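You operate a simulated robot arm through the tools that you are given. There is no shell and no other tool. Be economical: measure what you need, move in short steps, check, and stop when the job is done.

You are at the controls of a simulated two-armed robot. One attempt, no reset.

JOB
Wipe up the spill on the table top with the yellow cloth and put it back.

The check looks at the end state, three seconds after you hand in, the way a careful person would. Anything else that was tipped, shoved, dropped, spilled or broken makes it a failure. Flat cloth is picked up by pressing the open fingertips on it (5 to 10 N) and closing them slowly along it; thin cloth reads only 2 to 8 mm in the jaws.

ROBOT AND FRAMES
Two 7-joint arms with two-finger parallel grippers on one trunk, on a base that drives. Base frame: it is fixed to the floor where the robot stands at the start and does not move with it; the origin is under the middle of the robot, x ahead of it, y to its left, z up; the surface under the hand at the start is at about z = 0.75. Lengths are in m, angles in degrees, forces in N, time in s.
The left shoulder is at the start at [0.02, 0.17, 1.078], the right one opposite. With the tool pointing down near the work surface each hand reaches from about 0.2 to 0.68 m from the robot's upright axis, wherever it stands, measured 20 degrees to its own side. Payload 3.8 kg a hand.
Tool frame (each hand has its own): the origin (TCP) lies between the finger pads and is the grasp point; the fingertips stand 0.03 m ahead of it; z points along the fingers, y is the line along which they close. Largest opening 0.11 m; finger width 0.02, thickness 0.01; the body of the gripper, 0.048 by 0.112 m, starts 0.055 m behind the TCP.
Orientation is that of the tool frame in the base frame, as a unit quaternion [w, x, y, z]. With the fingers straight down and closing along the base's y, the tool's x points along the base's -x, its y along +y and its z along -z.

CONTROLS
- The arms move only by the tool send_rows. It takes "left_targets", "right_targets" or both (then of equal length, played together; a hand with none holds still); each is text: rows parted by semicolons, each of 7 numbers parted by spaces: the turn, a rotation vector about the base's x, y, z in degrees, then the shift along the base's x, y, z in cm, then the finger opening in cm, from 0 to 11. In form: wx wy wz tx ty tz claw; .... A call has 1 to 12 rows; each row shifts and turns the commanded pose from where the row before left it. Each row takes 0.2 s and may step no farther than 0.05 m and 8.6 degrees from the row before; otherwise, or with a gripper value out of range, the whole call is refused. Where a pose cannot be reached the arm comes as near as it can. A force on the tool above 40 N (or 10 N above the force at the start of the call, whichever is more), or a blocked arm, ends the call early, and 0.2 s more pass. The fingers move at their own pace (about 0.072 m/s each) and stop on an object; they squeeze with about 32 N. The grip force told is the motor's: it shows also when the fingers shut on nothing. Time passes only in rows, and 0.2 s behind the last, so rows that do not move let the fingers close. It gives the time, the measured TCP pose, the force on the tool (base axes), the opening and the grip force at its end, in the units of the frame above (readings bear some noise), with the torque about the TCP (base axes, N m) and any sound that the robot's microphone picked up.
- Cameras (640 x 400 px; columns grow to the right, rows downward): "scene" is now at [0.1061, -0.0331, 1.2388]; the picture's right is [-0.36, -0.93, 0.00], its down [-0.46, 0.18, -0.87] and it looks along [0.81, -0.31, -0.49] (base axes); focal length 266 px, centre (320, 200). "left" rides on the left gripper at [0.072, -0.017, -0.103] in its tool frame; the picture's right is [0.23, 0.97, 0.00], its down [-0.76, 0.18, -0.62] and it looks along [-0.61, 0.14, 0.78] (tool axes); focal length 222 px, centre (320, 200). "right" rides on the right gripper at [0.072, 0.017, -0.103] in its tool frame; the picture's right is [-0.23, 0.97, 0.00], its down [-0.76, -0.18, -0.62] and it looks along [-0.61, -0.14, 0.78] (tool axes); focal length 222 px, centre (320, 200). There is no depth. A picture from a camera that has moved, and an enlarged one, comes with that camera's place and axes in the base frame and with its lens.
- snapshot(camera): a new picture of that camera. It takes no simulated time.
- lift_body(by): slides the trunk up (or, below 0, down) by that many m; the arms and the scene camera ride with it, the base frame stays. It gives what a move gives, with no picture.
- drive_base(legs): drives the robot by 1 to 6 legs, each [ahead, turn to the left] in m and degrees, along the robot's own axes; the way and the turn of a leg run together, so that a leg with both is an arc; at most 1.5 m and 180 degrees a leg. The arms and the cameras ride along, it lands a little off, and it stops where it bumps. It gives what a move gives.
- aim_head(pan, tilt): turns the head with the scene camera to pan (to the left, within 80 degrees either way) and tilt (down, from -29 to 69), counted from straight ahead of the robot. It gives what a move gives.
- zoom(camera, box): a new picture of the part [left, top, right, bottom] of that camera's present view, enlarged. It takes no simulated time.
- close_job(): hands the job in; it is judged then, once.

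Work in short steps. Places have to be worked out from the pictures, the camera data and where the tool is seen: move nearer, look again, correct. Check each grasp and each placing, and mend what went wrong. You have 120 turns and 92 pictures in all, those below and enlarged ones among them. Open the grippers and draw the arms clear of the work before you hand the job in, unless the task says otherwise; then end with one line.

The tools are called after "Call:" by a JSON object that holds its "method" and its "body". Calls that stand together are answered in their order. send_rows: Moves the arms, as the interface text tells. Its arguments: {"type":"object","properties":{"left_targets":{"type":"string"},"right_targets":{"type":"string"}},"required":[]} The other tools are called the same way: lift_body (by) slides the trunk up or down; drive_base (legs) drives the base; aim_head (pan, tilt) turns the head that bears the scene camera; snapshot (camera) takes a picture; zoom (camera, box) takes an enlarged picture of a part of a camera's view; close_job () hands the job in.

At the start:

```text
clock: 0.0
left_tcp_pos: [0.4831, 0.0628, 1.0803]
left_tool_rot: [0.001, 0.0, 1.0, 0.0]
left_contact_force: [1.0, -0.4, 0.7]
left_wrist_torque: [0.01, 0.01, 0.01]
left_width: 0.1098
left_grip_force: 0.1
right_tcp_pos: [0.4608, -0.3606, 0.9492]
right_tool_rot: [0.001, 0.0, 1.0, 0.0]
right_contact_force: [-0.4, 0.3, 0.1]
right_wrist_torque: [0.01, 0.01, -0.02]
right_width: 0.1102
right_grip_force: 0.0
trunk travel left (down, up): [-0.175, 0.395]
robot x, y, heading: [0.0022, -0.002, 0.0]
head pan, tilt: [-21.2, 29.3]
```

scene: 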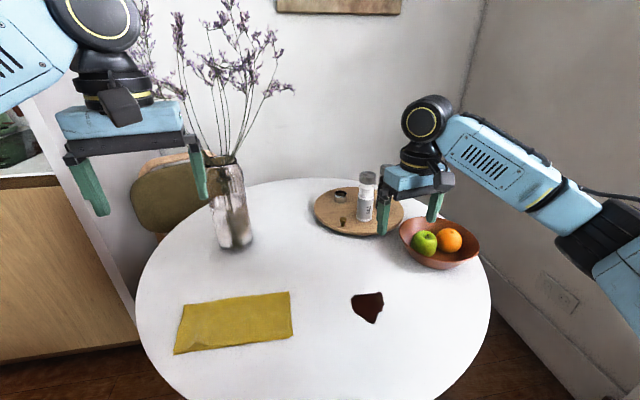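
right: 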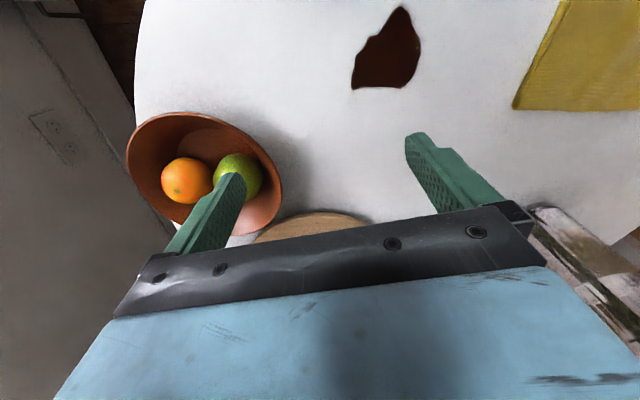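
left: 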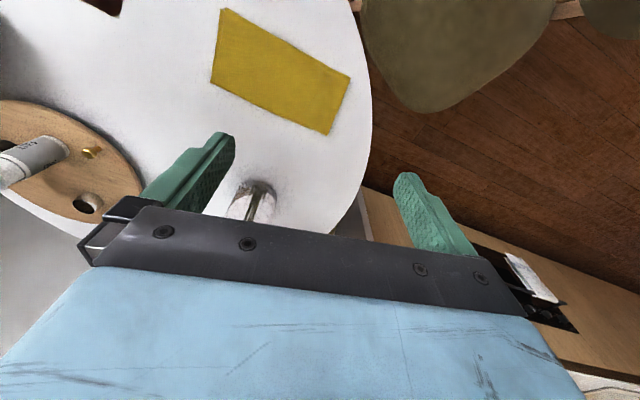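

The cloth lies at about (0.50, 0.00), turned about 12°, and the spill is at about (0.43, -0.27). I move the left arm out of the way and bring the right hand above the right end of the cloth.

Call:
{"method": "send_rows", "body": {"left_targets": "0 0 0 -1.5 3 0 11; 0 0 0 -1.5 3 0 11; 0 0 0 -1.5 3 0 11; 0 0 0 -1.5 3 0 11; 0 0 0 -1.5 3 0 11; 0 0 0 -1.5 3 0 11; 0 0 0 0 0 0 11", "right_targets": "0 0 -2 0 4.5 0 11; 0 0 -2 0 4.5 0 11; 0 0 -2 0 4.5 0 11; 0 0 -2 0 4.5 0 11; 0 0 -2 1 4.5 0 9; 0 0 -2 1.4 4.5 0 7; 0 0 0 0 0 0 6"}}

Call:
{"method": "zoom", "body": {"camera": "scene", "box": [160, 260, 400, 400]}}

Call:
{"method": "snapshot", "body": {"camera": "right"}}

```text
clock: 1.6
left_tcp_pos: [0.3917, 0.2431, 1.0814]
left_tool_rot: [0.0, 0.002, 1.0, 0.0]
left_contact_force: [0.3, 0.8, 1.0]
left_wrist_torque: [-0.03, 0.01, -0.02]
left_width: 0.1101
left_grip_force: 0.1
right_tcp_pos: [0.486, -0.09, 0.9518]
right_tool_rot: [0.0, 0.105, 0.994, 0.0]
right_contact_force: [0.0, -0.9, -0.5]
right_wrist_torque: [-0.02, -0.01, 0.01]
right_width: 0.0598
right_grip_force: 0.0
trunk travel left (down, up): [-0.175, 0.395]
robot x, y, heading: [-0.0033, 0.0014, 0.2]
head pan, tilt: [-21.2, 29.3]
```

```text
2.67 times, centred on (280, 330) of scene
camera zoom: at [0.1062, -0.0337, 1.2388], right [-0.36, -0.93, 0.0], down [-0.46, 0.18, -0.87], along [0.81, -0.31, -0.49], focal length 711 px, centre (427, -147)
```

zoom: 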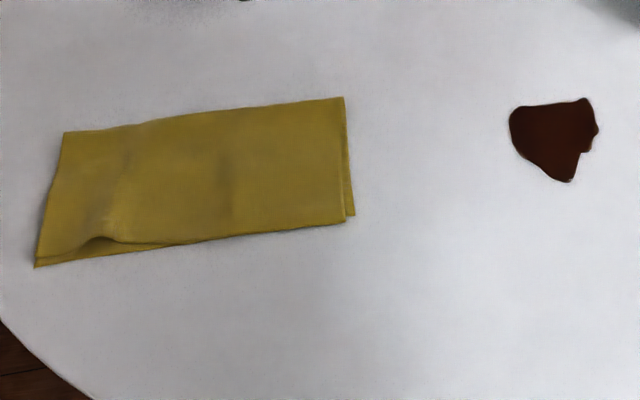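

```text
87 pictures are left
camera right: at [0.4184, -0.0583, 1.0536], right [0.43, 0.9, 0.0], down [0.71, -0.33, 0.62], along [0.56, -0.27, -0.78], focal length 222 px, centre (320, 200)
```

right: 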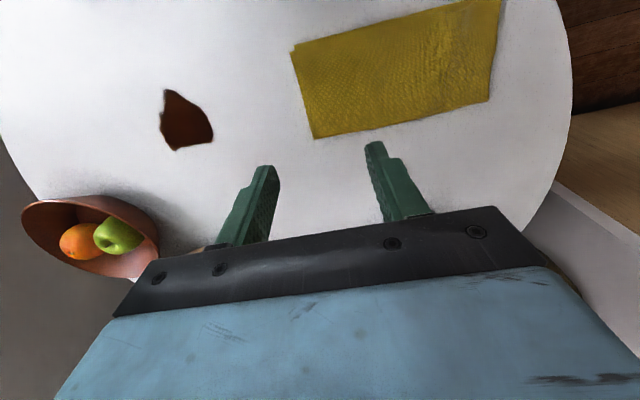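

The cloth looks folded double. I look closer to see which edge is the fold.

Call:
{"method": "zoom", "body": {"camera": "scene", "box": [165, 280, 305, 360]}}

Call:
{"method": "zoom", "body": {"camera": "right", "box": [280, 0, 520, 150]}}

```text
4.57 times, centred on (235, 320) of scene
camera zoom: at [0.1062, -0.0337, 1.2388], right [-0.36, -0.93, 0.0], down [-0.46, 0.18, -0.87], along [0.81, -0.31, -0.49], focal length 1218 px, centre (709, -349)
```

zoom: 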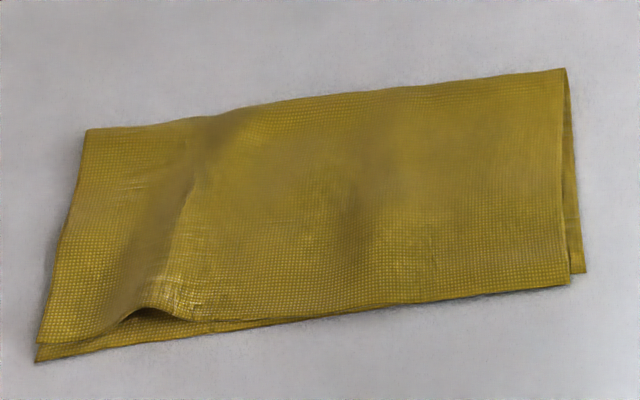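

```text
2.67 times, centred on (400, 75) of right
camera zoom: at [0.4184, -0.0583, 1.0536], right [0.43, 0.9, 0.0], down [0.71, -0.33, 0.62], along [0.56, -0.27, -0.78], focal length 592 px, centre (107, 533)
```

zoom: 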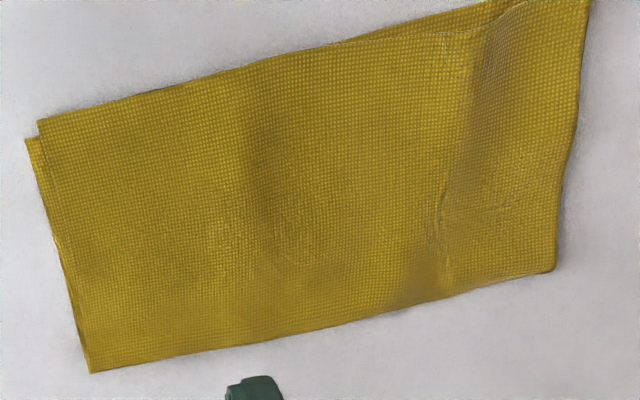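

The fold is the far long edge. I turn the hand so the fingers close across it and bring it above the fold's middle at about (0.548, -0.006), gripping both layers there.

Call:
{"method": "send_rows", "body": {"right_targets": "0 0 8.1 0.6 0.8 0 6; 0 0 8.1 0.6 0.8 0 6; 0 0 8.1 0.6 0.8 0 6; 0 0 8.1 0.6 0.8 0 6; 0 0 8.1 0.6 0.8 0 6; 0 0 8.1 0.6 0.8 0 6; 0 0 8.1 0.6 0.8 -1 6; 0 0 8.1 0.5 0.8 -2 6; 0 0 8.1 0.5 0.7 -2 5; 0 0 8.1 0.5 0.7 -2 5; 0 0 8 0.5 0.6 -2 5; 0 0 0 0 0 0 5"}}

Call:
{"method": "snapshot", "body": {"camera": "right"}}

Call:
{"method": "snapshot", "body": {"camera": "scene"}}

```text
clock: 4.2
left_tcp_pos: [0.3927, 0.2415, 1.0813]
left_tool_rot: [0.0, 0.0, 1.0, 0.0]
left_contact_force: [1.1, -0.4, -0.1]
left_wrist_torque: [0.03, 0.03, 0.0]
left_width: 0.11
left_grip_force: 0.0
right_tcp_pos: [0.5486, -0.008, 0.859]
right_tool_rot: [0.0, -0.624, 0.782, -0.001]
right_contact_force: [-0.1, -0.2, -0.5]
right_wrist_torque: [-0.01, 0.0, 0.01]
right_width: 0.0499
right_grip_force: 0.1
trunk travel left (down, up): [-0.175, 0.395]
robot x, y, heading: [0.0023, -0.0016, -0.2]
head pan, tilt: [-21.2, 29.3]
```

```text
84 pictures are left
camera right: at [0.5148, -0.0741, 0.9622], right [-0.9, 0.44, 0.0], down [0.34, 0.7, 0.62], along [0.27, 0.56, -0.78], focal length 222 px, centre (320, 200)
```

right: 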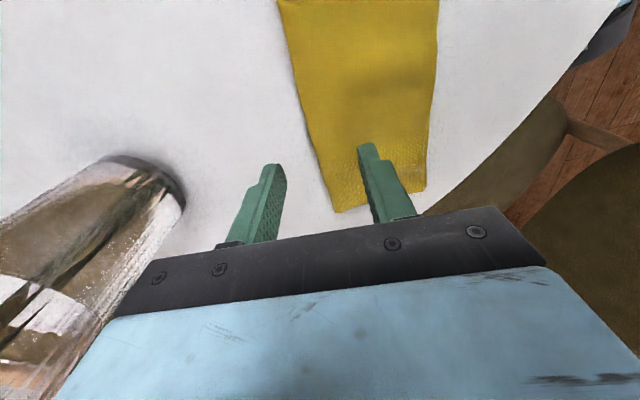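

```text
83 pictures are left
camera scene: at [0.1061, -0.0331, 1.2388], right [-0.36, -0.93, 0.0], down [-0.46, 0.18, -0.87], along [0.81, -0.31, -0.49], focal length 266 px, centre (320, 200)
```

scene: 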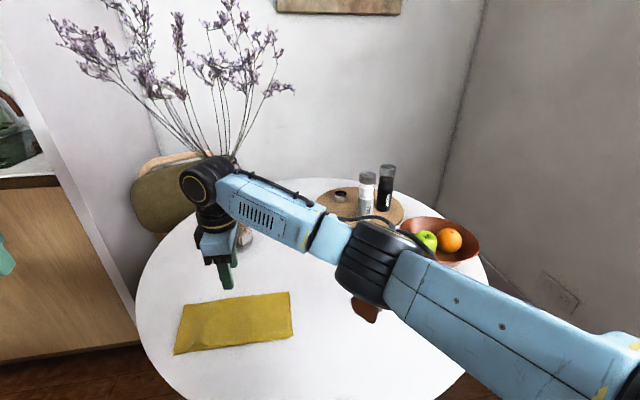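

The pose is good, with the fold between the fingers. I go down close to the table.

Call:
{"method": "send_rows", "body": {"right_targets": "0 0 0 0 0 -2.5 5; 0 0 0 0 0 -2 5; 0 0 0 0 0 -1.5 5; 0 0 0 0 0 -1 5; 0 0 0 0 0 0 5"}}

Call:
{"method": "snapshot", "body": {"camera": "right"}}

Call:
{"method": "zoom", "body": {"camera": "scene", "box": [160, 220, 320, 360]}}

```text
clock: 5.4
left_tcp_pos: [0.3917, 0.2418, 1.0811]
left_tool_rot: [0.0, -0.001, 1.0, 0.0]
left_contact_force: [0.4, -0.4, -0.5]
left_wrist_torque: [-0.03, 0.0, -0.02]
left_width: 0.11
left_grip_force: 0.0
right_tcp_pos: [0.5475, -0.0079, 0.7895]
right_tool_rot: [0.0, -0.622, 0.783, 0.0]
right_contact_force: [-0.2, -0.7, 0.4]
right_wrist_torque: [-0.02, 0.0, -0.01]
right_width: 0.0501
right_grip_force: 0.0
trunk travel left (down, up): [-0.175, 0.395]
robot x, y, heading: [-0.0006, 0.0002, 0.1]
head pan, tilt: [-21.2, 29.3]
```

```text
82 pictures are left
camera right: at [0.5151, -0.074, 0.8928], right [-0.9, 0.44, 0.0], down [0.34, 0.7, 0.62], along [0.27, 0.56, -0.78], focal length 222 px, centre (320, 200)
```

right: 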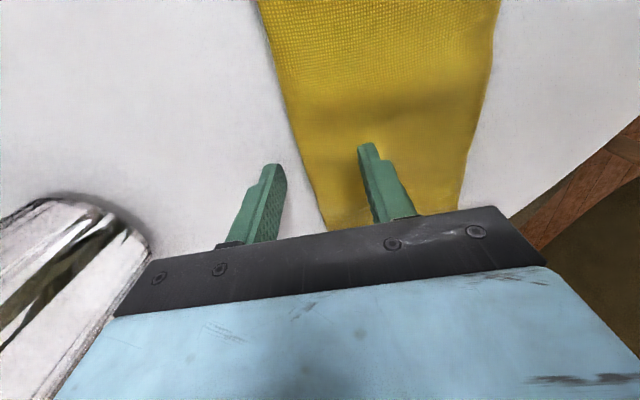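

```text
2.86 times, centred on (240, 290) of scene
camera zoom: at [0.1061, -0.0331, 1.2388], right [-0.36, -0.93, 0.0], down [-0.46, 0.18, -0.87], along [0.81, -0.31, -0.49], focal length 762 px, centre (549, -57)
```

zoom: 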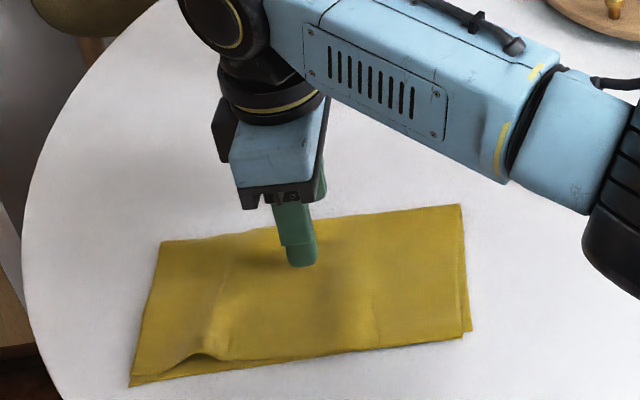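

Both fingertips are about 1 cm above the surface, one on each side of the fold. I lower in small steps to find contact.

Call:
{"method": "send_rows", "body": {"right_targets": "0 0 0 0 0 -0.4 5; 0 0 0 0 0 -0.3 5; 0 0 0 0 0 -0.2 5; 0 0 0 0 0 0 5"}}

```text
clock: 6.4
left_tcp_pos: [0.3908, 0.2422, 1.0812]
left_tool_rot: [0.0, -0.001, 1.0, 0.0]
left_contact_force: [-0.6, 0.3, -0.2]
left_wrist_torque: [0.01, -0.02, -0.01]
left_width: 0.1101
left_grip_force: 0.2
right_tcp_pos: [0.5484, -0.0064, 0.7813]
right_tool_rot: [0.001, -0.623, 0.782, 0.0]
right_contact_force: [1.1, 0.5, 6.3]
right_wrist_torque: [0.07, 0.2, -0.03]
right_width: 0.0501
right_grip_force: 0.0
trunk travel left (down, up): [-0.175, 0.395]
robot x, y, heading: [0.0013, -0.0016, 0.1]
head pan, tilt: [-21.2, 29.3]
```

The contact force is 6 N, so I close slowly along the cloth.

Call:
{"method": "send_rows", "body": {"right_targets": "0 0 0 0 0 -0.05 4.5; 0 0 0 0 0 0 4; 0 0 0 0 0 0 3.5; 0 0 0 0 0 0 3; 0 0 0 0 0 0 2.5; 0 0 0 0 0 0 2; 0 0 0 0 0 0 1.5; 0 0 0 0 0 0 1; 0 0 0 0 0 0 0.5; 0 0 0 0 0 0 0; 0 0 0 0 0 0 0"}}

Call:
{"method": "snapshot", "body": {"camera": "right"}}

Call:
{"method": "zoom", "body": {"camera": "scene", "box": [160, 220, 320, 360]}}

```text
clock: 8.8
left_tcp_pos: [0.3924, 0.2425, 1.0813]
left_tool_rot: [0.0, -0.001, 1.0, 0.0]
left_contact_force: [0.0, 0.3, 0.1]
left_wrist_torque: [0.02, 0.0, 0.0]
left_width: 0.1101
left_grip_force: 0.1
right_tcp_pos: [0.5475, -0.0067, 0.7809]
right_tool_rot: [0.002, -0.622, 0.783, 0.0]
right_contact_force: [3.0, -0.7, 16.7]
right_wrist_torque: [-0.01, 0.04, 0.02]
right_width: 0.0029
right_grip_force: 32.0
trunk travel left (down, up): [-0.175, 0.395]
robot x, y, heading: [-0.0008, 0.0002, 0.3]
head pan, tilt: [-21.2, 29.3]
```

```text
80 pictures are left
camera right: at [0.5139, -0.0745, 0.8847], right [-0.9, 0.44, 0.0], down [0.34, 0.7, 0.62], along [0.28, 0.56, -0.78], focal length 222 px, centre (320, 200)
```

right: 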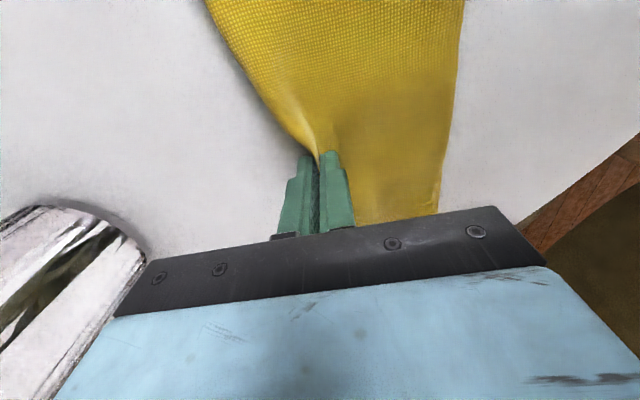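

```text
2.86 times, centred on (240, 290) of scene
camera zoom: at [0.1052, -0.0332, 1.2389], right [-0.36, -0.93, 0.0], down [-0.46, 0.18, -0.87], along [0.81, -0.31, -0.49], focal length 762 px, centre (549, -57)
```

zoom: 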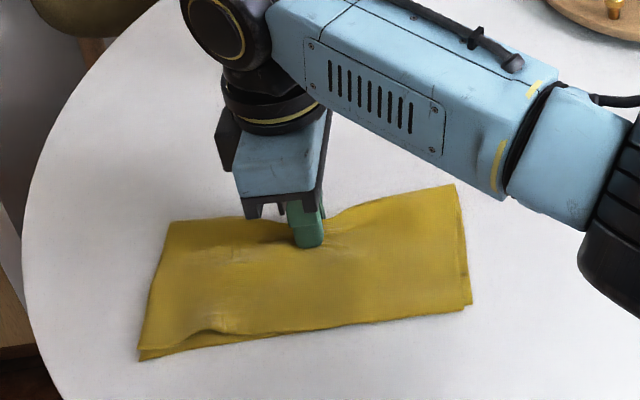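

The jaws read 2.9 mm with the fold gathered between them, so the pinch looks good. I lift gently.

Call:
{"method": "send_rows", "body": {"right_targets": "0 0 0 0 0 1 0; 0 0 0 0 0 1.5 0; 0 0 0 0 0 2 0; 0 0 0 0 0 2 0; 0 0 0 0 0 2 0; 0 0 0 0 0 2 0; 0 0 0 0 0 2 0; 0 0 0 0 0 2 0; 0 0 0 0 0 2 0; 0 0 0 0 0 0 0"}}

Call:
{"method": "snapshot", "body": {"camera": "right"}}

Call:
{"method": "snapshot", "body": {"camera": "scene"}}

```text
clock: 11.0
left_tcp_pos: [0.3923, 0.2422, 1.0793]
left_tool_rot: [0.0, 0.0, 1.0, -0.001]
left_contact_force: [-0.9, 0.6, -0.6]
left_wrist_torque: [0.0, 0.0, 0.0]
left_width: 0.1101
left_grip_force: 0.1
right_tcp_pos: [0.5469, -0.0063, 0.9463]
right_tool_rot: [0.0, -0.623, 0.782, 0.0]
right_contact_force: [-1.0, 0.1, -0.5]
right_wrist_torque: [0.0, 0.02, -0.02]
right_width: 0.0027
right_grip_force: 32.0
trunk travel left (down, up): [-0.175, 0.395]
robot x, y, heading: [0.0024, -0.0011, 0.1]
head pan, tilt: [-21.2, 29.3]
```

```text
78 pictures are left
camera right: at [0.5141, -0.0725, 1.0495], right [-0.9, 0.44, 0.0], down [0.34, 0.7, 0.62], along [0.27, 0.56, -0.78], focal length 222 px, centre (320, 200)
```

right: 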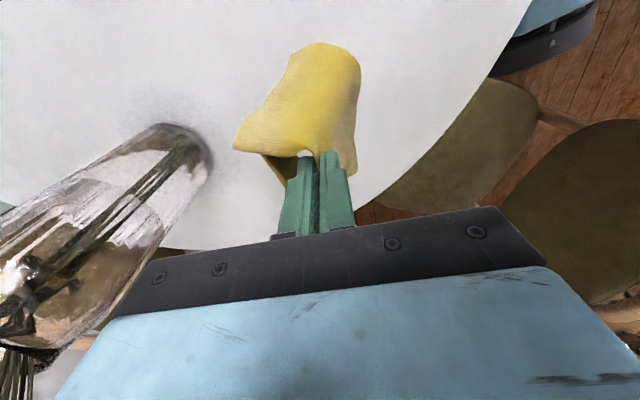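

```text
77 pictures are left
camera scene: at [0.1062, -0.0331, 1.2388], right [-0.36, -0.93, 0.0], down [-0.46, 0.18, -0.87], along [0.81, -0.31, -0.49], focal length 266 px, centre (320, 200)
```

scene: 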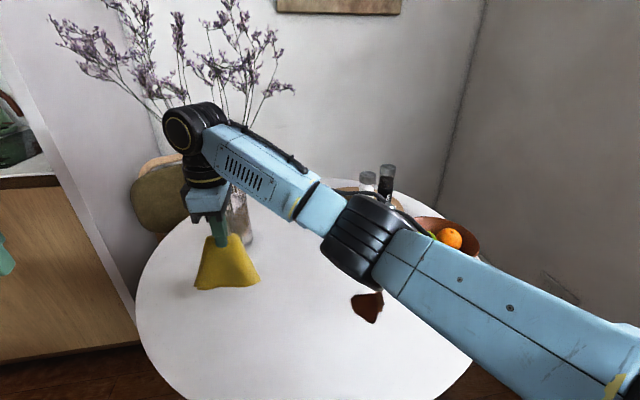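

The whole folded cloth hangs from the jaws. I carry it over the spill.

Call:
{"method": "send_rows", "body": {"right_targets": "0 0 0 -1.5 -2 0 0; 0 0 0 -1.5 -3 0 0; 0 0 0 -1.5 -3.5 0 0; 0 0 0 -1.5 -3.5 0 0; 0 0 0 -1.5 -3.5 0 0; 0 0 0 -1.5 -3.5 0 0; 0 0 0 -1.5 -3.5 0 0; 0 0 0 -1 -2.5 0 0; 0 0 0 0 -1.4 0 0; 0 0 0 0 0 0 0; 0 0 0 0 0 0 0"}}

Call:
{"method": "snapshot", "body": {"camera": "right"}}

Call:
{"method": "snapshot", "body": {"camera": "scene"}}

```text
clock: 13.4
left_tcp_pos: [0.392, 0.2414, 1.0811]
left_tool_rot: [-0.001, 0.0, 1.0, 0.0]
left_contact_force: [0.3, 1.0, 0.9]
left_wrist_torque: [0.01, 0.0, 0.0]
left_width: 0.1099
left_grip_force: 0.1
right_tcp_pos: [0.4319, -0.2717, 0.9452]
right_tool_rot: [0.0, -0.623, 0.782, 0.0]
right_contact_force: [0.6, 0.2, 0.0]
right_wrist_torque: [0.01, -0.05, -0.02]
right_width: 0.003
right_grip_force: 32.8
trunk travel left (down, up): [-0.175, 0.395]
robot x, y, heading: [-0.0013, -0.0002, 0.3]
head pan, tilt: [-21.2, 29.3]
```

```text
76 pictures are left
camera right: at [0.3987, -0.3374, 1.0487], right [-0.9, 0.44, 0.0], down [0.34, 0.7, 0.62], along [0.27, 0.56, -0.78], focal length 222 px, centre (320, 200)
```

right: 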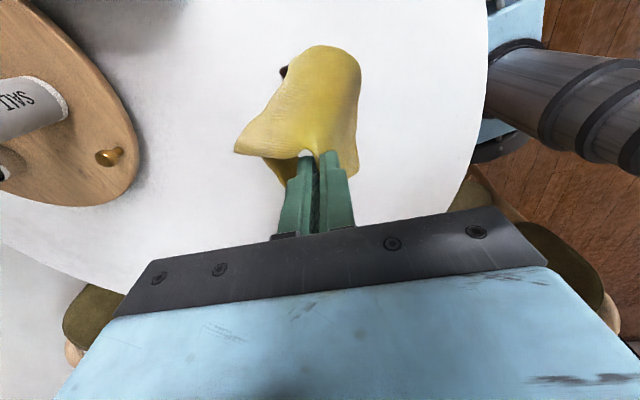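

```text
75 pictures are left
camera scene: at [0.1061, -0.0331, 1.2388], right [-0.36, -0.93, 0.0], down [-0.46, 0.18, -0.87], along [0.81, -0.31, -0.49], focal length 266 px, centre (320, 200)
```

scene: 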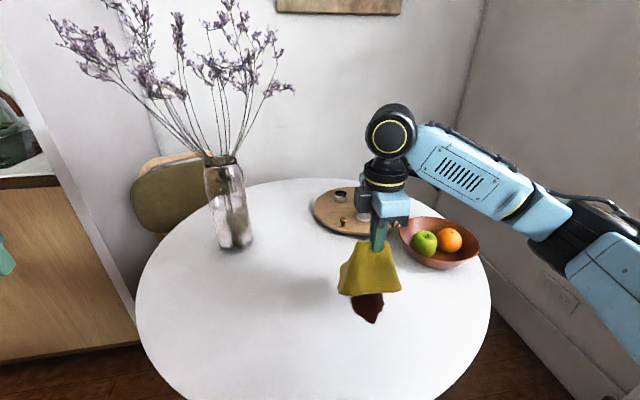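

I lower while sliding forward, so that the cloth lays down over the spill.

Call:
{"method": "send_rows", "body": {"right_targets": "0 0 0 -1 0 -1.5 0; 0 0 0 -1 0 -2.5 0; 0 0 0 -1 0 -2.5 0; 0 0 0 0 0 -2 0; 0 0 0 1 0 -2 0; 0 0 0 1 0 -2 0; 0 0 0 1 0 -1.5 0; 0 0 0 1 0 -1 0; 0 0 0 0 0 0 0"}}

Call:
{"method": "snapshot", "body": {"camera": "right"}}

Call:
{"method": "zoom", "body": {"camera": "scene", "box": [280, 180, 500, 340]}}

```text
clock: 15.4
left_tcp_pos: [0.3927, 0.2418, 1.081]
left_tool_rot: [0.001, 0.0, 1.0, 0.0]
left_contact_force: [0.2, 0.4, 0.0]
left_wrist_torque: [-0.03, 0.0, -0.02]
left_width: 0.1098
left_grip_force: 0.0
right_tcp_pos: [0.4428, -0.2709, 0.7958]
right_tool_rot: [-0.001, -0.623, 0.782, 0.0]
right_contact_force: [0.1, -0.6, -0.3]
right_wrist_torque: [0.0, 0.0, 0.03]
right_width: 0.0029
right_grip_force: 32.3
trunk travel left (down, up): [-0.175, 0.395]
robot x, y, heading: [-0.0006, -0.0007, -0.1]
head pan, tilt: [-21.2, 29.3]
```

```text
74 pictures are left
camera right: at [0.4095, -0.3375, 0.8994], right [-0.9, 0.44, 0.0], down [0.34, 0.7, 0.62], along [0.27, 0.56, -0.78], focal length 222 px, centre (320, 200)
```

right: 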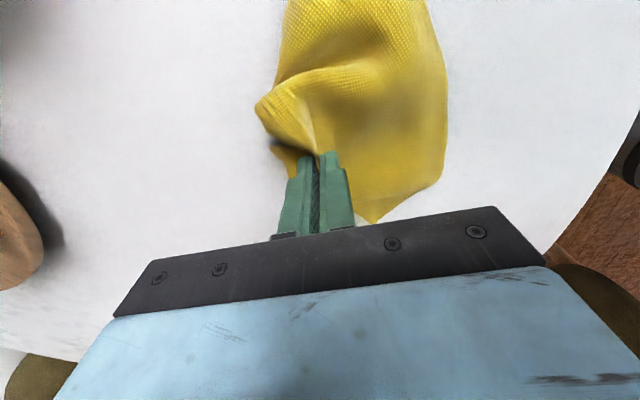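

```text
2.50 times, centred on (390, 260) of scene
camera zoom: at [0.106, -0.0331, 1.2388], right [-0.36, -0.93, 0.0], down [-0.46, 0.18, -0.87], along [0.81, -0.31, -0.49], focal length 666 px, centre (145, 50)
```

zoom: 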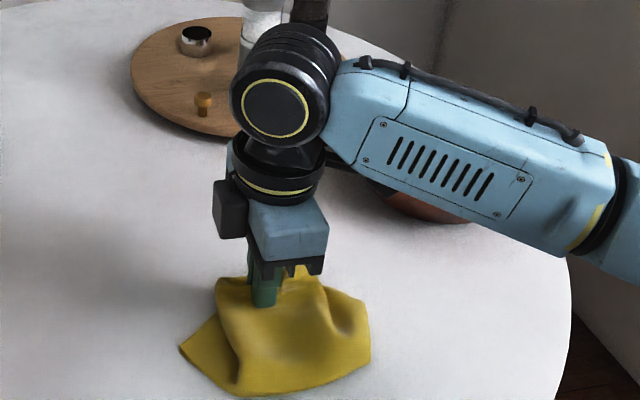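

The cloth covers the spill. I press the wad down and rub over the spill area.

Call:
{"method": "send_rows", "body": {"right_targets": "0 0 0 0 0 -0.8 0; 0 0 0 0 0 -0.6 0; 0 0 0 -1 0 -0.1 0; 0 0 0 -1.5 0 0 0; 0 0 0 -1.5 0 0 0; 0 0 0 0 1.5 0 0; 0 0 0 1.5 0 0 0; 0 0 0 1.5 0 0 0; 0 0 0 1.5 0 0 0; 0 0 0 0 0 0 0"}}

Call:
{"method": "snapshot", "body": {"camera": "right"}}

Call:
{"method": "zoom", "body": {"camera": "scene", "box": [280, 180, 500, 340]}}

```text
clock: 17.1
left_tcp_pos: [0.3908, 0.2422, 1.0806]
left_tool_rot: [0.0, 0.0, 1.0, 0.001]
left_contact_force: [-1.0, -0.5, 0.5]
left_wrist_torque: [0.03, -0.02, -0.01]
left_width: 0.1103
left_grip_force: 0.1
right_tcp_pos: [0.4164, -0.2536, 0.7843]
right_tool_rot: [0.002, -0.623, 0.782, 0.001]
right_contact_force: [-4.7, 1.6, 17.4]
right_wrist_torque: [0.19, 0.16, 0.06]
right_width: 0.0029
right_grip_force: 31.2
trunk travel left (down, up): [-0.175, 0.395]
robot x, y, heading: [0.0015, -0.0008, -0.0]
head pan, tilt: [-21.2, 29.3]
stopped in row 8 (right hand): the force on the tool passed its limit at 41 N (the readings are from after the stop); the commanded pose is now the measured one
```

```text
72 pictures are left
camera right: at [0.3838, -0.3208, 0.8862], right [-0.9, 0.44, 0.0], down [0.34, 0.7, 0.63], along [0.27, 0.57, -0.78], focal length 222 px, centre (320, 200)
```

right: 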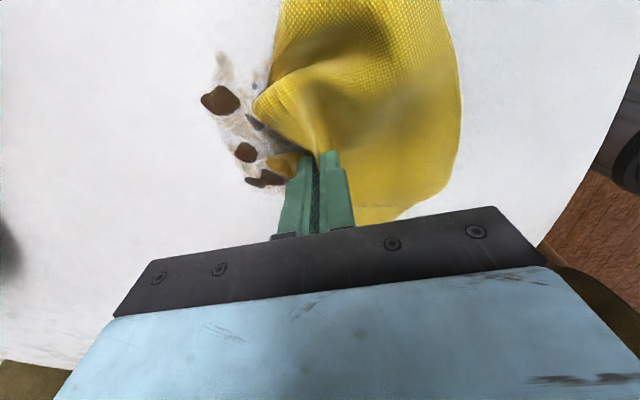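

```text
2.50 times, centred on (390, 260) of scene
camera zoom: at [0.1048, -0.0328, 1.2387], right [-0.36, -0.93, 0.0], down [-0.46, 0.18, -0.87], along [0.81, -0.32, -0.49], focal length 666 px, centre (145, 50)
```

zoom: 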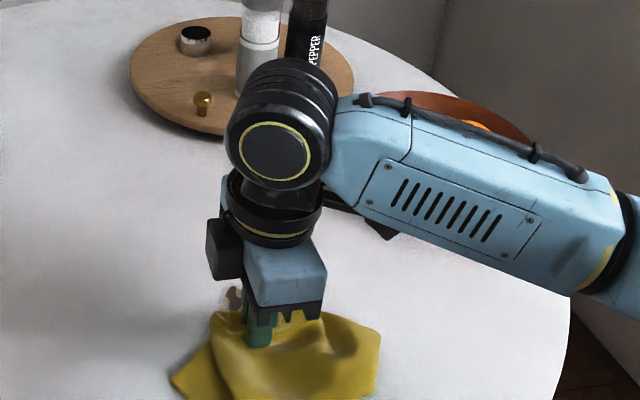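

It is wiping: residue is left around (0.455, -0.315 to -0.255). I ease up, move ahead and stroke across the residue with lighter pressure.

Call:
{"method": "send_rows", "body": {"right_targets": "0 0 0 0 0 0.8 0; 0 0 0 2 -1.5 0.2 0; 0 0 0 2 -1.5 0 0; 0 0 0 2 -2 0 0; 0 0 0 1.5 -1.5 -0.3 0; 0 0 0 -1.5 0 -0.5 0; 0 0 0 -1.5 0 -0.1 0; 0 0 0 -1.5 0 0 0; 0 0 0 -1.5 0 0 0; 0 0 0 -1 0 0 0; 0 0 0 0 0 0 0"}}

Call:
{"method": "snapshot", "body": {"camera": "right"}}

```text
clock: 19.5
left_tcp_pos: [0.3914, 0.2419, 1.0818]
left_tool_rot: [0.0, 0.001, 1.0, 0.0]
left_contact_force: [0.1, 0.8, -0.7]
left_wrist_torque: [0.01, 0.03, 0.03]
left_width: 0.1097
left_grip_force: 0.0
right_tcp_pos: [0.4223, -0.3206, 0.7824]
right_tool_rot: [0.001, -0.623, 0.782, 0.001]
right_contact_force: [4.6, -0.9, 13.6]
right_wrist_torque: [-0.04, 0.03, 0.04]
right_width: 0.0026
right_grip_force: 31.9
trunk travel left (down, up): [-0.175, 0.395]
robot x, y, heading: [-0.0027, -0.0022, 0.1]
head pan, tilt: [-21.2, 29.3]
```

```text
70 pictures are left
camera right: at [0.3898, -0.3863, 0.885], right [-0.9, 0.44, 0.0], down [0.34, 0.7, 0.63], along [0.27, 0.56, -0.78], focal length 222 px, centre (320, 200)
```

right: 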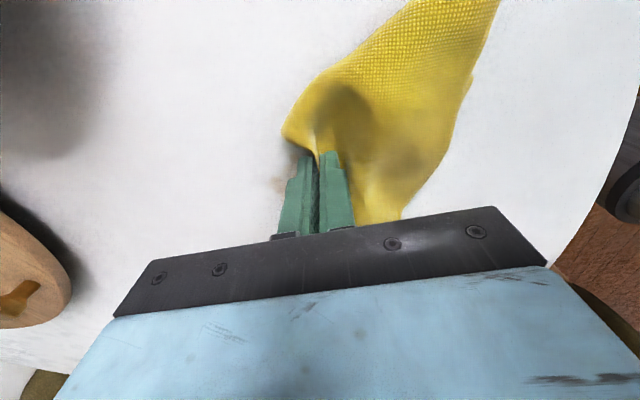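

Much cleaner. I make further strokes to cover the rest of the area.

Call:
{"method": "send_rows", "body": {"right_targets": "0 0 0 1.5 0.5 0.2 0; 0 0 0 1.5 0.5 0 0; 0 0 0 1.5 0.5 0 0; 0 0 0 1 0.5 0 0; 0 0 0 -1.5 0 -0.1 0; 0 0 0 -1.5 0 0 0; 0 0 0 -1.5 0 0 0; 0 0 0 -1.5 0 0 0; 0 0 0 -1 0.5 0 0; 0 0 0 0 1.5 0 0; 0 0 0 1.5 0 0 0; 0 0 0 1.5 0 0 0"}}

Call:
{"method": "send_rows", "body": {"right_targets": "0 0 0 1.5 0 0 0; 0 0 0 1 1.5 0 0; 0 0 0 -1.5 0 0 0; 0 0 0 -1.5 0 0 0; 0 0 0 -1.5 0 0 0; 0 0 0 -1.5 0.5 0 0; 0 0 0 0 0 1.5 0; 0 0 0 0 0 3 0; 0 0 0 0 0 3 0; 0 0 0 0 0 3 0; 0 0 0 0 0 4 0; 0 0 0 0 0 0 0"}}

Call:
{"method": "snapshot", "body": {"camera": "right"}}

Call:
{"method": "zoom", "body": {"camera": "scene", "box": [280, 200, 480, 350]}}

```text
clock: 22.1
left_tcp_pos: [0.3917, 0.2418, 1.0822]
left_tool_rot: [0.0, 0.0, 1.0, 0.0]
left_contact_force: [0.1, -0.1, 0.0]
left_wrist_torque: [-0.01, 0.01, 0.0]
left_width: 0.1099
left_grip_force: 0.1
right_tcp_pos: [0.4374, -0.2808, 0.7834]
right_tool_rot: [0.0, -0.623, 0.782, 0.003]
right_contact_force: [-0.1, 0.9, -1.0]
right_wrist_torque: [0.01, 0.01, 0.02]
right_width: 0.0027
right_grip_force: 32.4
trunk travel left (down, up): [-0.175, 0.395]
robot x, y, heading: [-0.0006, 0.0023, 0.4]
head pan, tilt: [-21.2, 29.3]
```

```text
clock: 24.7
left_tcp_pos: [0.3927, 0.2416, 1.0815]
left_tool_rot: [0.0, 0.0, 1.0, 0.0]
left_contact_force: [0.3, 0.1, -0.6]
left_wrist_torque: [0.01, 0.0, 0.0]
left_width: 0.1101
left_grip_force: 0.1
right_tcp_pos: [0.4013, -0.2587, 0.9274]
right_tool_rot: [0.0, -0.624, 0.781, 0.003]
right_contact_force: [-0.4, 0.4, 0.3]
right_wrist_torque: [-0.04, 0.01, 0.01]
right_width: 0.0028
right_grip_force: 31.9
trunk travel left (down, up): [-0.175, 0.395]
robot x, y, heading: [-0.0002, -0.0018, -0.3]
head pan, tilt: [-21.2, 29.3]
```

```text
69 pictures are left
camera right: at [0.3697, -0.3262, 1.0307], right [-0.9, 0.44, 0.0], down [0.34, 0.7, 0.62], along [0.27, 0.56, -0.78], focal length 222 px, centre (320, 200)
```

right: 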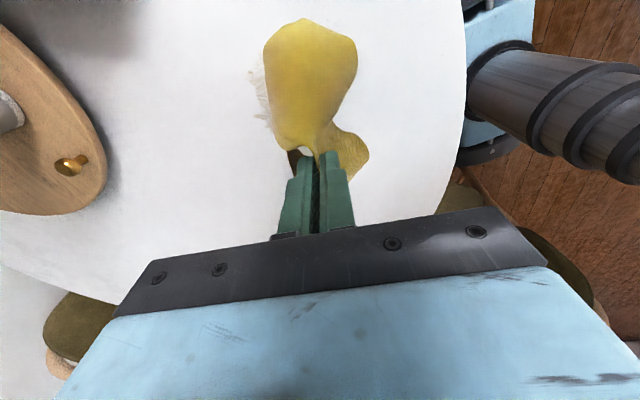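

```text
2.67 times, centred on (380, 275) of scene
camera zoom: at [0.1057, -0.0333, 1.2387], right [-0.36, -0.93, 0.0], down [-0.46, 0.18, -0.87], along [0.81, -0.32, -0.49], focal length 711 px, centre (160, 0)
```

zoom: 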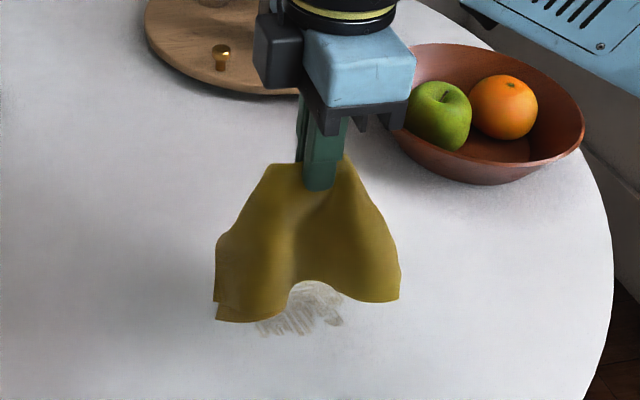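

A faint smear remains near (0.41, -0.27). I move the cloth aside to see all of it.

Call:
{"method": "send_rows", "body": {"right_targets": "0 0 0 0 4 1 0; 0 0 0 0 4 0 0; 0 0 0 0 4 0 0; 0 0 0 0 3 0 0; 0 0 0 0 0 0 0"}}

Call:
{"method": "zoom", "body": {"camera": "scene", "box": [280, 220, 440, 340]}}

```text
clock: 25.9
left_tcp_pos: [0.3914, 0.2412, 1.0807]
left_tool_rot: [0.0, -0.001, 1.0, 0.0]
left_contact_force: [0.6, 0.2, 0.0]
left_wrist_torque: [0.02, 0.04, -0.03]
left_width: 0.1102
left_grip_force: 0.0
right_tcp_pos: [0.4019, -0.1094, 0.9371]
right_tool_rot: [0.001, -0.624, 0.782, 0.002]
right_contact_force: [-1.0, -0.7, -0.1]
right_wrist_torque: [-0.01, 0.05, 0.03]
right_width: 0.0029
right_grip_force: 32.3
trunk travel left (down, up): [-0.175, 0.395]
robot x, y, heading: [-0.0004, -0.0014, -0.3]
head pan, tilt: [-21.2, 29.3]
```

```text
3.33 times, centred on (360, 280) of scene
camera zoom: at [0.1056, -0.0334, 1.2388], right [-0.36, -0.93, 0.0], down [-0.46, 0.18, -0.87], along [0.81, -0.32, -0.49], focal length 888 px, centre (187, -67)
```

zoom: 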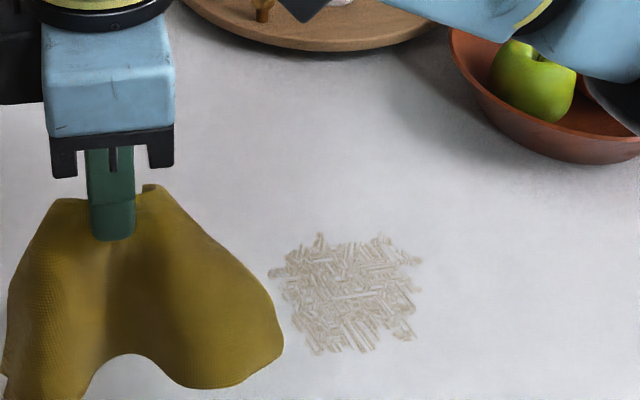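

A thin streaky film remains over x 0.39–0.48, y -0.325 to -0.235. I go back and scrub it densely, laying the cloth down again first.

Call:
{"method": "send_rows", "body": {"right_targets": "0 0 0 0 -4 0 0; 0 0 0 0 -4 0 0; 0 0 0 0 -4 -2 0; 0 0 0 0 -1 -3 0; 0 0 0 0 0 -3 0; 0 0 0 1.5 0 -2 0; 0 0 0 2 0 -2 0; 0 0 0 2 0 -2 0; 0 0 0 2 0 -1.2 0; 0 0 0 0.5 0 -0.3 0; 0 0 0 0 0 0 0"}}

Call:
{"method": "send_rows", "body": {"right_targets": "0 0 0 -2 0 -0.1 0; 0 0 0 -2.3 0 0 0; 0 0 0 -2.3 0 0 0; 0 0 0 -2.3 0 0 0; 0 0 0 0 1.2 0 0; 0 0 0 2.2 0 0 0; 0 0 0 2.2 0 0 0; 0 0 0 2.2 0 0 0; 0 0 0 2.2 0 0 0; 0 0 0 0 1 0 0; 0 0 0 -2.2 0 0 0; 0 0 0 -2.2 0 0 0"}}

Call:
{"method": "snapshot", "body": {"camera": "right"}}

```text
clock: 28.3
left_tcp_pos: [0.3911, 0.2419, 1.081]
left_tool_rot: [0.0, -0.001, 1.0, 0.0]
left_contact_force: [-0.8, 0.6, -0.4]
left_wrist_torque: [-0.01, 0.03, 0.02]
left_width: 0.1101
left_grip_force: 0.0
right_tcp_pos: [0.4821, -0.2385, 0.7838]
right_tool_rot: [0.001, -0.624, 0.781, 0.001]
right_contact_force: [-2.0, 0.7, 6.7]
right_wrist_torque: [0.04, 0.12, 0.0]
right_width: 0.0027
right_grip_force: 32.0
trunk travel left (down, up): [-0.175, 0.395]
robot x, y, heading: [-0.0032, -0.001, 0.2]
head pan, tilt: [-21.2, 29.3]
```

```text
clock: 30.9
left_tcp_pos: [0.3924, 0.2421, 1.0805]
left_tool_rot: [0.001, 0.0, 1.0, 0.0]
left_contact_force: [0.4, -0.2, 0.0]
left_wrist_torque: [0.0, 0.0, 0.01]
left_width: 0.1099
left_grip_force: 0.1
right_tcp_pos: [0.4365, -0.2179, 0.7829]
right_tool_rot: [0.0, -0.623, 0.782, 0.001]
right_contact_force: [1.3, -0.8, 4.9]
right_wrist_torque: [0.01, 0.03, -0.03]
right_width: 0.0026
right_grip_force: 32.4
trunk travel left (down, up): [-0.175, 0.395]
robot x, y, heading: [-0.0007, -0.0011, 0.1]
head pan, tilt: [-21.2, 29.3]
```

```text
66 pictures are left
camera right: at [0.4042, -0.285, 0.886], right [-0.9, 0.44, 0.0], down [0.34, 0.7, 0.62], along [0.27, 0.56, -0.78], focal length 222 px, centre (320, 200)
```

right: 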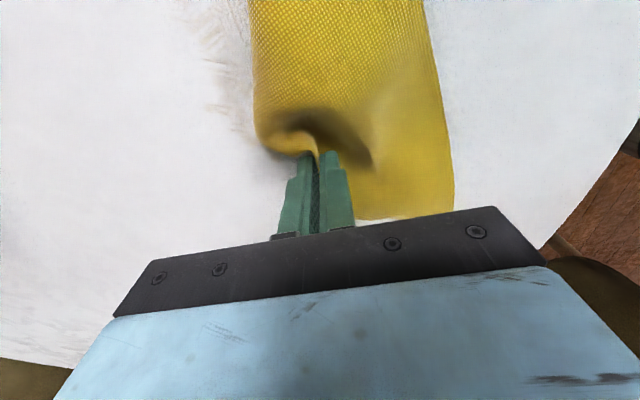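

That worked at light force. I went the wrong way in y, so now I step toward -y and press a little harder.

Call:
{"method": "send_rows", "body": {"right_targets": "0 0 0 -2.2 -1.5 0 0; 0 0 0 -2 -1 -0.1 0; 0 0 0 2.2 -0.5 0 0; 0 0 0 2.2 0 0 0; 0 0 0 2.2 0 0 0; 0 0 0 2.2 -1 0 0; 0 0 0 -2.2 0 0 0; 0 0 0 -2.2 0 0 0; 0 0 0 -2.2 0 0 0; 0 0 0 -2.2 0 0 0; 0 0 0 0 -1 0 0; 0 0 0 2.2 0 0 0"}}

Call:
{"method": "send_rows", "body": {"right_targets": "0 0 0 2.2 0 0 0; 0 0 0 2.2 0 0 0; 0 0 0 2.2 -1 0 0; 0 0 0 -2.2 0 0 0; 0 0 0 -2.2 0 0 0; 0 0 0 -2.2 0 0 0; 0 0 0 -2.2 -1 0 0; 0 0 0 2.2 0 0 0; 0 0 0 2.2 0 0 0; 0 0 0 2.2 0 0 0; 0 0 0 2.2 -1 0 0; 0 0 0 -2.2 0 0 0"}}

Call:
{"method": "send_rows", "body": {"right_targets": "0 0 0 -2.2 0 0 0; 0 0 0 -2.2 0 0 0; 0 0 0 -2.2 -1 0 0; 0 0 0 2.2 0 0 0; 0 0 0 2.2 0 0 0; 0 0 0 2.2 0 0 0; 0 0 0 2.2 -1 0 0; 0 0 0 -2.2 0 0 0; 0 0 0 -2.2 0 0 0; 0 0 0 -2.2 0 0 0; 0 0 0 -2.2 0 0 0; 0 0 0 0 0 0 0"}}

Call:
{"method": "snapshot", "body": {"camera": "right"}}

```text
clock: 33.5
left_tcp_pos: [0.3903, 0.2426, 1.0812]
left_tool_rot: [0.0, 0.001, 1.0, -0.001]
left_contact_force: [-1.2, 0.4, 0.1]
left_wrist_torque: [-0.03, 0.01, -0.03]
left_width: 0.1096
left_grip_force: 0.1
right_tcp_pos: [0.4151, -0.2677, 0.7828]
right_tool_rot: [-0.001, -0.624, 0.781, 0.001]
right_contact_force: [-5.8, -0.1, 21.8]
right_wrist_torque: [0.12, 0.35, 0.05]
right_width: 0.0026
right_grip_force: 32.4
trunk travel left (down, up): [-0.175, 0.395]
robot x, y, heading: [0.0011, -0.0025, 0.1]
head pan, tilt: [-21.2, 29.3]
```

```text
clock: 36.1
left_tcp_pos: [0.3904, 0.242, 1.0816]
left_tool_rot: [0.001, 0.0, 1.0, 0.0]
left_contact_force: [0.0, -0.9, 0.4]
left_wrist_torque: [0.05, -0.01, 0.01]
left_width: 0.1099
left_grip_force: 0.0
right_tcp_pos: [0.4608, -0.2965, 0.7826]
right_tool_rot: [0.003, -0.623, 0.782, 0.0]
right_contact_force: [6.8, 0.3, 23.6]
right_wrist_torque: [0.11, 0.01, -0.07]
right_width: 0.0028
right_grip_force: 32.1
trunk travel left (down, up): [-0.175, 0.395]
robot x, y, heading: [-0.0018, 0.0008, 0.2]
head pan, tilt: [-21.2, 29.3]
```

```text
clock: 38.7
left_tcp_pos: [0.39, 0.2429, 1.0808]
left_tool_rot: [-0.001, 0.0, 1.0, 0.0]
left_contact_force: [-0.6, 0.6, -0.1]
left_wrist_torque: [0.0, -0.02, -0.01]
left_width: 0.1098
left_grip_force: 0.1
right_tcp_pos: [0.3938, -0.3158, 0.7828]
right_tool_rot: [0.002, -0.624, 0.782, 0.002]
right_contact_force: [5.9, -1.0, 23.7]
right_wrist_torque: [0.04, -0.02, 0.02]
right_width: 0.0029
right_grip_force: 32.4
trunk travel left (down, up): [-0.175, 0.395]
robot x, y, heading: [-0.0006, -0.003, -0.0]
head pan, tilt: [-21.2, 29.3]
```

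```text
65 pictures are left
camera right: at [0.3609, -0.3834, 0.8855], right [-0.9, 0.44, 0.0], down [0.34, 0.7, 0.63], along [0.27, 0.56, -0.78], focal length 222 px, centre (320, 200)
```

right: 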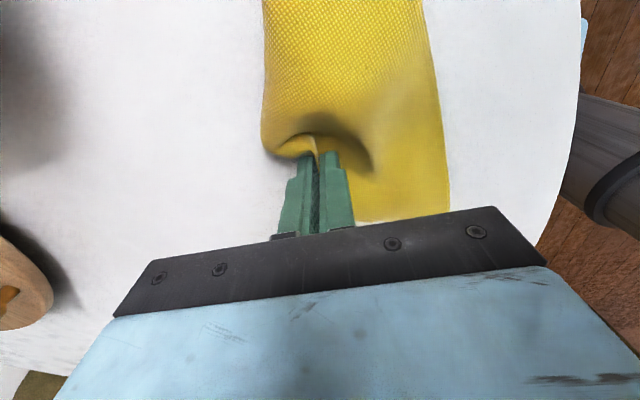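

The area looks clean. I lift and move the cloth clear to inspect it.

Call:
{"method": "send_rows", "body": {"right_targets": "0 0 0 0 0 2 0; 0 0 0 0 0 3 0; 0 0 0 0 0 4 0; 0 0 0 0 1 4 0; 0 0 0 0 3 3 0; 0 0 0 0.5 4 0 0; 0 0 0 0.5 4 0 0; 0 0 0 1 4 0 0; 0 0 0 1 4 0 0; 0 0 0 1 4 0 0; 0 0 0 0.5 4 0 0; 0 0 0 0 2 0 0"}}

Call:
{"method": "zoom", "body": {"camera": "scene", "box": [280, 220, 440, 340]}}

Call:
{"method": "snapshot", "body": {"camera": "scene"}}

```text
clock: 41.3
left_tcp_pos: [0.3928, 0.242, 1.0821]
left_tool_rot: [0.001, 0.0, 1.0, 0.0]
left_contact_force: [0.8, -0.2, 0.2]
left_wrist_torque: [-0.04, 0.01, 0.01]
left_width: 0.1101
left_grip_force: 0.0
right_tcp_pos: [0.4403, -0.0158, 0.9407]
right_tool_rot: [0.0, -0.623, 0.782, 0.002]
right_contact_force: [-0.1, -0.3, 0.3]
right_wrist_torque: [0.01, 0.0, -0.02]
right_width: 0.0028
right_grip_force: 32.5
trunk travel left (down, up): [-0.175, 0.395]
robot x, y, heading: [-0.0007, -0.0013, 0.1]
head pan, tilt: [-21.2, 29.3]
```

```text
3.33 times, centred on (360, 280) of scene
camera zoom: at [0.1057, -0.033, 1.2388], right [-0.36, -0.93, 0.0], down [-0.46, 0.18, -0.87], along [0.81, -0.32, -0.49], focal length 888 px, centre (187, -67)
```

zoom: 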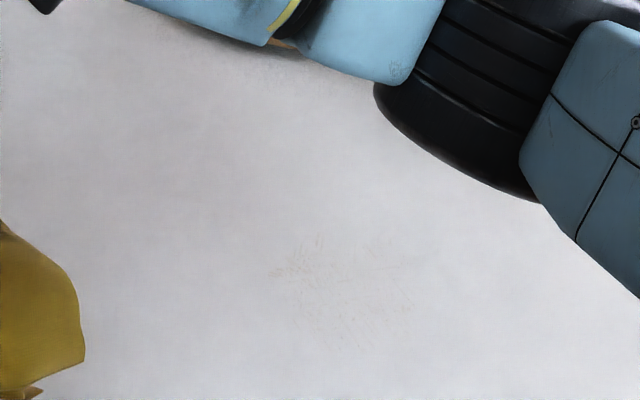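

```text
63 pictures are left
camera scene: at [0.1057, -0.033, 1.2388], right [-0.36, -0.93, 0.0], down [-0.46, 0.18, -0.87], along [0.81, -0.32, -0.49], focal length 266 px, centre (320, 200)
```

scene: 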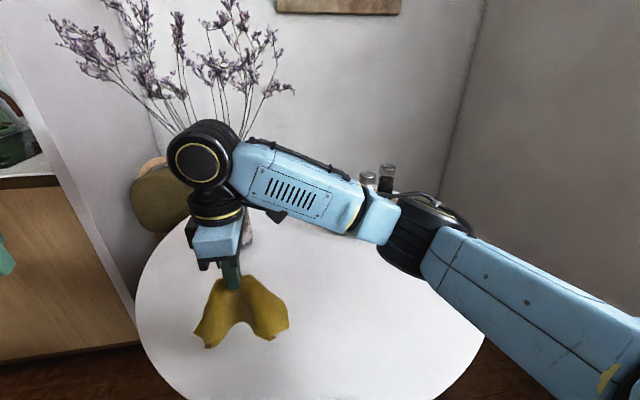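

Only a very faint trace is left. I do one more full scrub pass to be safe.

Call:
{"method": "send_rows", "body": {"right_targets": "0 0 0 -0.5 -4 0 0; 0 0 0 -1 -4 0 0; 0 0 0 -1 -4 0 0; 0 0 0 -1 -4 0 0; 0 0 0 -0.5 -4 0 0; 0 0 0 0 -2 -2 0; 0 0 0 0 0 -3.5 0; 0 0 0 1.5 0 -3 0; 0 0 0 2.2 0 -3 0; 0 0 0 2.2 0 -3 0; 0 0 0 2.3 0 -1.3 0; 0 0 0 0 0 0 0"}}

Call:
{"method": "send_rows", "body": {"right_targets": "0 0 0 -2.2 0 -0.15 0; 0 0 0 -2.2 0 0 0; 0 0 0 -2.2 0 0 0; 0 0 0 -2.2 -1 0 0; 0 0 0 2.2 0 0 0; 0 0 0 2.2 0 0 0; 0 0 0 2.2 0 0 0; 0 0 0 2.2 -1 0 0; 0 0 0 -2.2 0 0 0; 0 0 0 -2.2 0 0 0; 0 0 0 -2.2 0 0 0; 0 0 0 -2.2 -1 0 0"}}

Call:
{"method": "send_rows", "body": {"right_targets": "0 0 0 2.2 0 0 0; 0 0 0 2.2 0 0 0; 0 0 0 2.2 0 0 0; 0 0 0 2.2 -1 0 0; 0 0 0 -2.2 0 0 0; 0 0 0 -2.2 0 0 0; 0 0 0 -2.2 0 0 0; 0 0 0 -2.2 -1 0 0; 0 0 0 2.2 0 0 0; 0 0 0 2.2 0 0 0; 0 0 0 2.2 0 0 0; 0 0 0 2.2 -1 0 0"}}

Call:
{"method": "send_rows", "body": {"right_targets": "0 0 0 -2.2 0 0 0; 0 0 0 -2.2 0 0 0; 0 0 0 -2.2 0 0 0; 0 0 0 -2.2 -1 0 0; 0 0 0 2.2 0 0 0; 0 0 0 2.2 0 0 0; 0 0 0 2.2 0 0 0; 0 0 0 2.2 -1 0 0; 0 0 0 -2.2 0 0 0; 0 0 0 -2.2 0 0 0; 0 0 0 -2.2 0 0 0; 0 0 0 -2.2 0 0 0"}}

Call:
{"method": "send_rows", "body": {"right_targets": "0 0 0 0 0 2 0; 0 0 0 0 0 3 0; 0 0 0 0 0 4 0; 0 0 0 0 1 4 0; 0 0 0 0 3 3 0; 0 0 0 0.5 4 0 0; 0 0 0 0.5 4 0 0; 0 0 0 1 4 0 0; 0 0 0 1 4 0 0; 0 0 0 1 4 0 0; 0 0 0 0.5 4 0 0; 0 0 0 0 2 0 0"}}

Call:
{"method": "zoom", "body": {"camera": "scene", "box": [280, 220, 440, 340]}}

Call:
{"method": "zoom", "body": {"camera": "scene", "box": [140, 220, 340, 380]}}

```text
clock: 43.9
left_tcp_pos: [0.3921, 0.2434, 1.0805]
left_tool_rot: [0.0, 0.0, 1.0, 0.001]
left_contact_force: [-0.9, -0.5, -0.1]
left_wrist_torque: [0.03, 0.0, 0.03]
left_width: 0.1099
left_grip_force: 0.1
right_tcp_pos: [0.4834, -0.2367, 0.7845]
right_tool_rot: [0.001, -0.624, 0.781, 0.002]
right_contact_force: [-0.6, 0.5, 2.2]
right_wrist_torque: [0.04, 0.08, 0.0]
right_width: 0.0029
right_grip_force: 32.3
trunk travel left (down, up): [-0.175, 0.395]
robot x, y, heading: [-0.0024, 0.0005, -0.2]
head pan, tilt: [-21.2, 29.3]
```

```text
clock: 46.5
left_tcp_pos: [0.3913, 0.242, 1.0806]
left_tool_rot: [-0.001, 0.0, 1.0, 0.0]
left_contact_force: [-0.4, -0.6, 0.4]
left_wrist_torque: [0.0, 0.01, 0.0]
left_width: 0.1099
left_grip_force: 0.0
right_tcp_pos: [0.394, -0.2675, 0.7824]
right_tool_rot: [0.0, -0.624, 0.781, 0.002]
right_contact_force: [2.2, 0.7, 13.4]
right_wrist_torque: [0.11, 0.03, -0.02]
right_width: 0.0027
right_grip_force: 31.6
trunk travel left (down, up): [-0.175, 0.395]
robot x, y, heading: [-0.0, 0.0003, -0.2]
head pan, tilt: [-21.2, 29.3]
```

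```text
clock: 49.1
left_tcp_pos: [0.391, 0.2427, 1.0817]
left_tool_rot: [0.001, 0.001, 1.0, 0.0]
left_contact_force: [0.3, 0.8, 0.5]
left_wrist_torque: [-0.04, -0.03, 0.01]
left_width: 0.1101
left_grip_force: 0.1
right_tcp_pos: [0.4824, -0.2961, 0.7823]
right_tool_rot: [0.001, -0.624, 0.781, 0.002]
right_contact_force: [-4.7, 3.1, 17.5]
right_wrist_torque: [0.25, 0.36, -0.04]
right_width: 0.0024
right_grip_force: 31.9
trunk travel left (down, up): [-0.175, 0.395]
robot x, y, heading: [0.001, -0.0031, 0.2]
head pan, tilt: [-21.2, 29.3]
```

```text
clock: 51.7
left_tcp_pos: [0.3915, 0.2419, 1.0814]
left_tool_rot: [0.001, 0.0, 1.0, -0.001]
left_contact_force: [0.4, 0.9, -0.2]
left_wrist_torque: [-0.02, 0.0, -0.02]
left_width: 0.11
left_grip_force: 0.1
right_tcp_pos: [0.3917, -0.3165, 0.7829]
right_tool_rot: [0.002, -0.624, 0.782, 0.001]
right_contact_force: [6.0, -0.2, 20.4]
right_wrist_torque: [0.11, 0.03, -0.01]
right_width: 0.0025
right_grip_force: 31.9
trunk travel left (down, up): [-0.175, 0.395]
robot x, y, heading: [-0.0008, -0.0007, 0.2]
head pan, tilt: [-21.2, 29.3]
```

```text
clock: 54.3
left_tcp_pos: [0.3921, 0.2422, 1.0819]
left_tool_rot: [0.0, 0.001, 1.0, 0.001]
left_contact_force: [-0.8, -0.3, -0.7]
left_wrist_torque: [-0.02, 0.0, 0.0]
left_width: 0.11
left_grip_force: 0.0
right_tcp_pos: [0.4381, -0.0164, 0.9407]
right_tool_rot: [0.001, -0.623, 0.782, 0.002]
right_contact_force: [0.6, 0.3, 0.5]
right_wrist_torque: [-0.02, 0.04, -0.02]
right_width: 0.0028
right_grip_force: 32.3
trunk travel left (down, up): [-0.175, 0.395]
robot x, y, heading: [-0.0028, 0.0026, -0.1]
head pan, tilt: [-21.2, 29.3]
```

```text
3.33 times, centred on (360, 280) of scene
camera zoom: at [0.1057, -0.033, 1.2388], right [-0.36, -0.93, 0.0], down [-0.46, 0.18, -0.87], along [0.81, -0.32, -0.49], focal length 888 px, centre (187, -67)
```

zoom: 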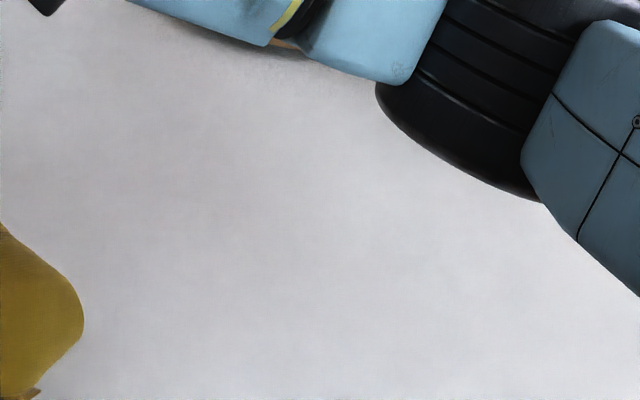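

```text
2.50 times, centred on (240, 300) of scene
camera zoom: at [0.1057, -0.033, 1.2388], right [-0.36, -0.93, 0.0], down [-0.46, 0.18, -0.87], along [0.81, -0.32, -0.49], focal length 666 px, centre (520, -50)
```

zoom: 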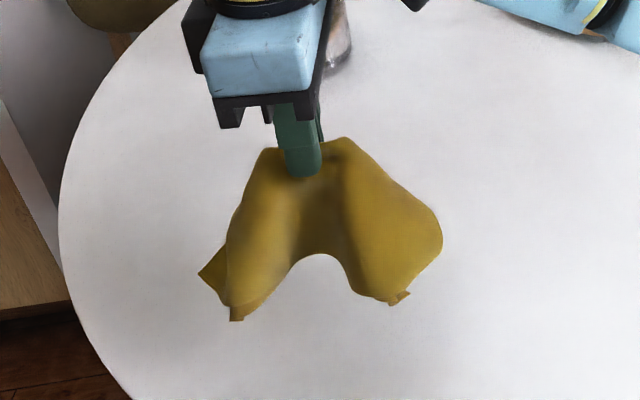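

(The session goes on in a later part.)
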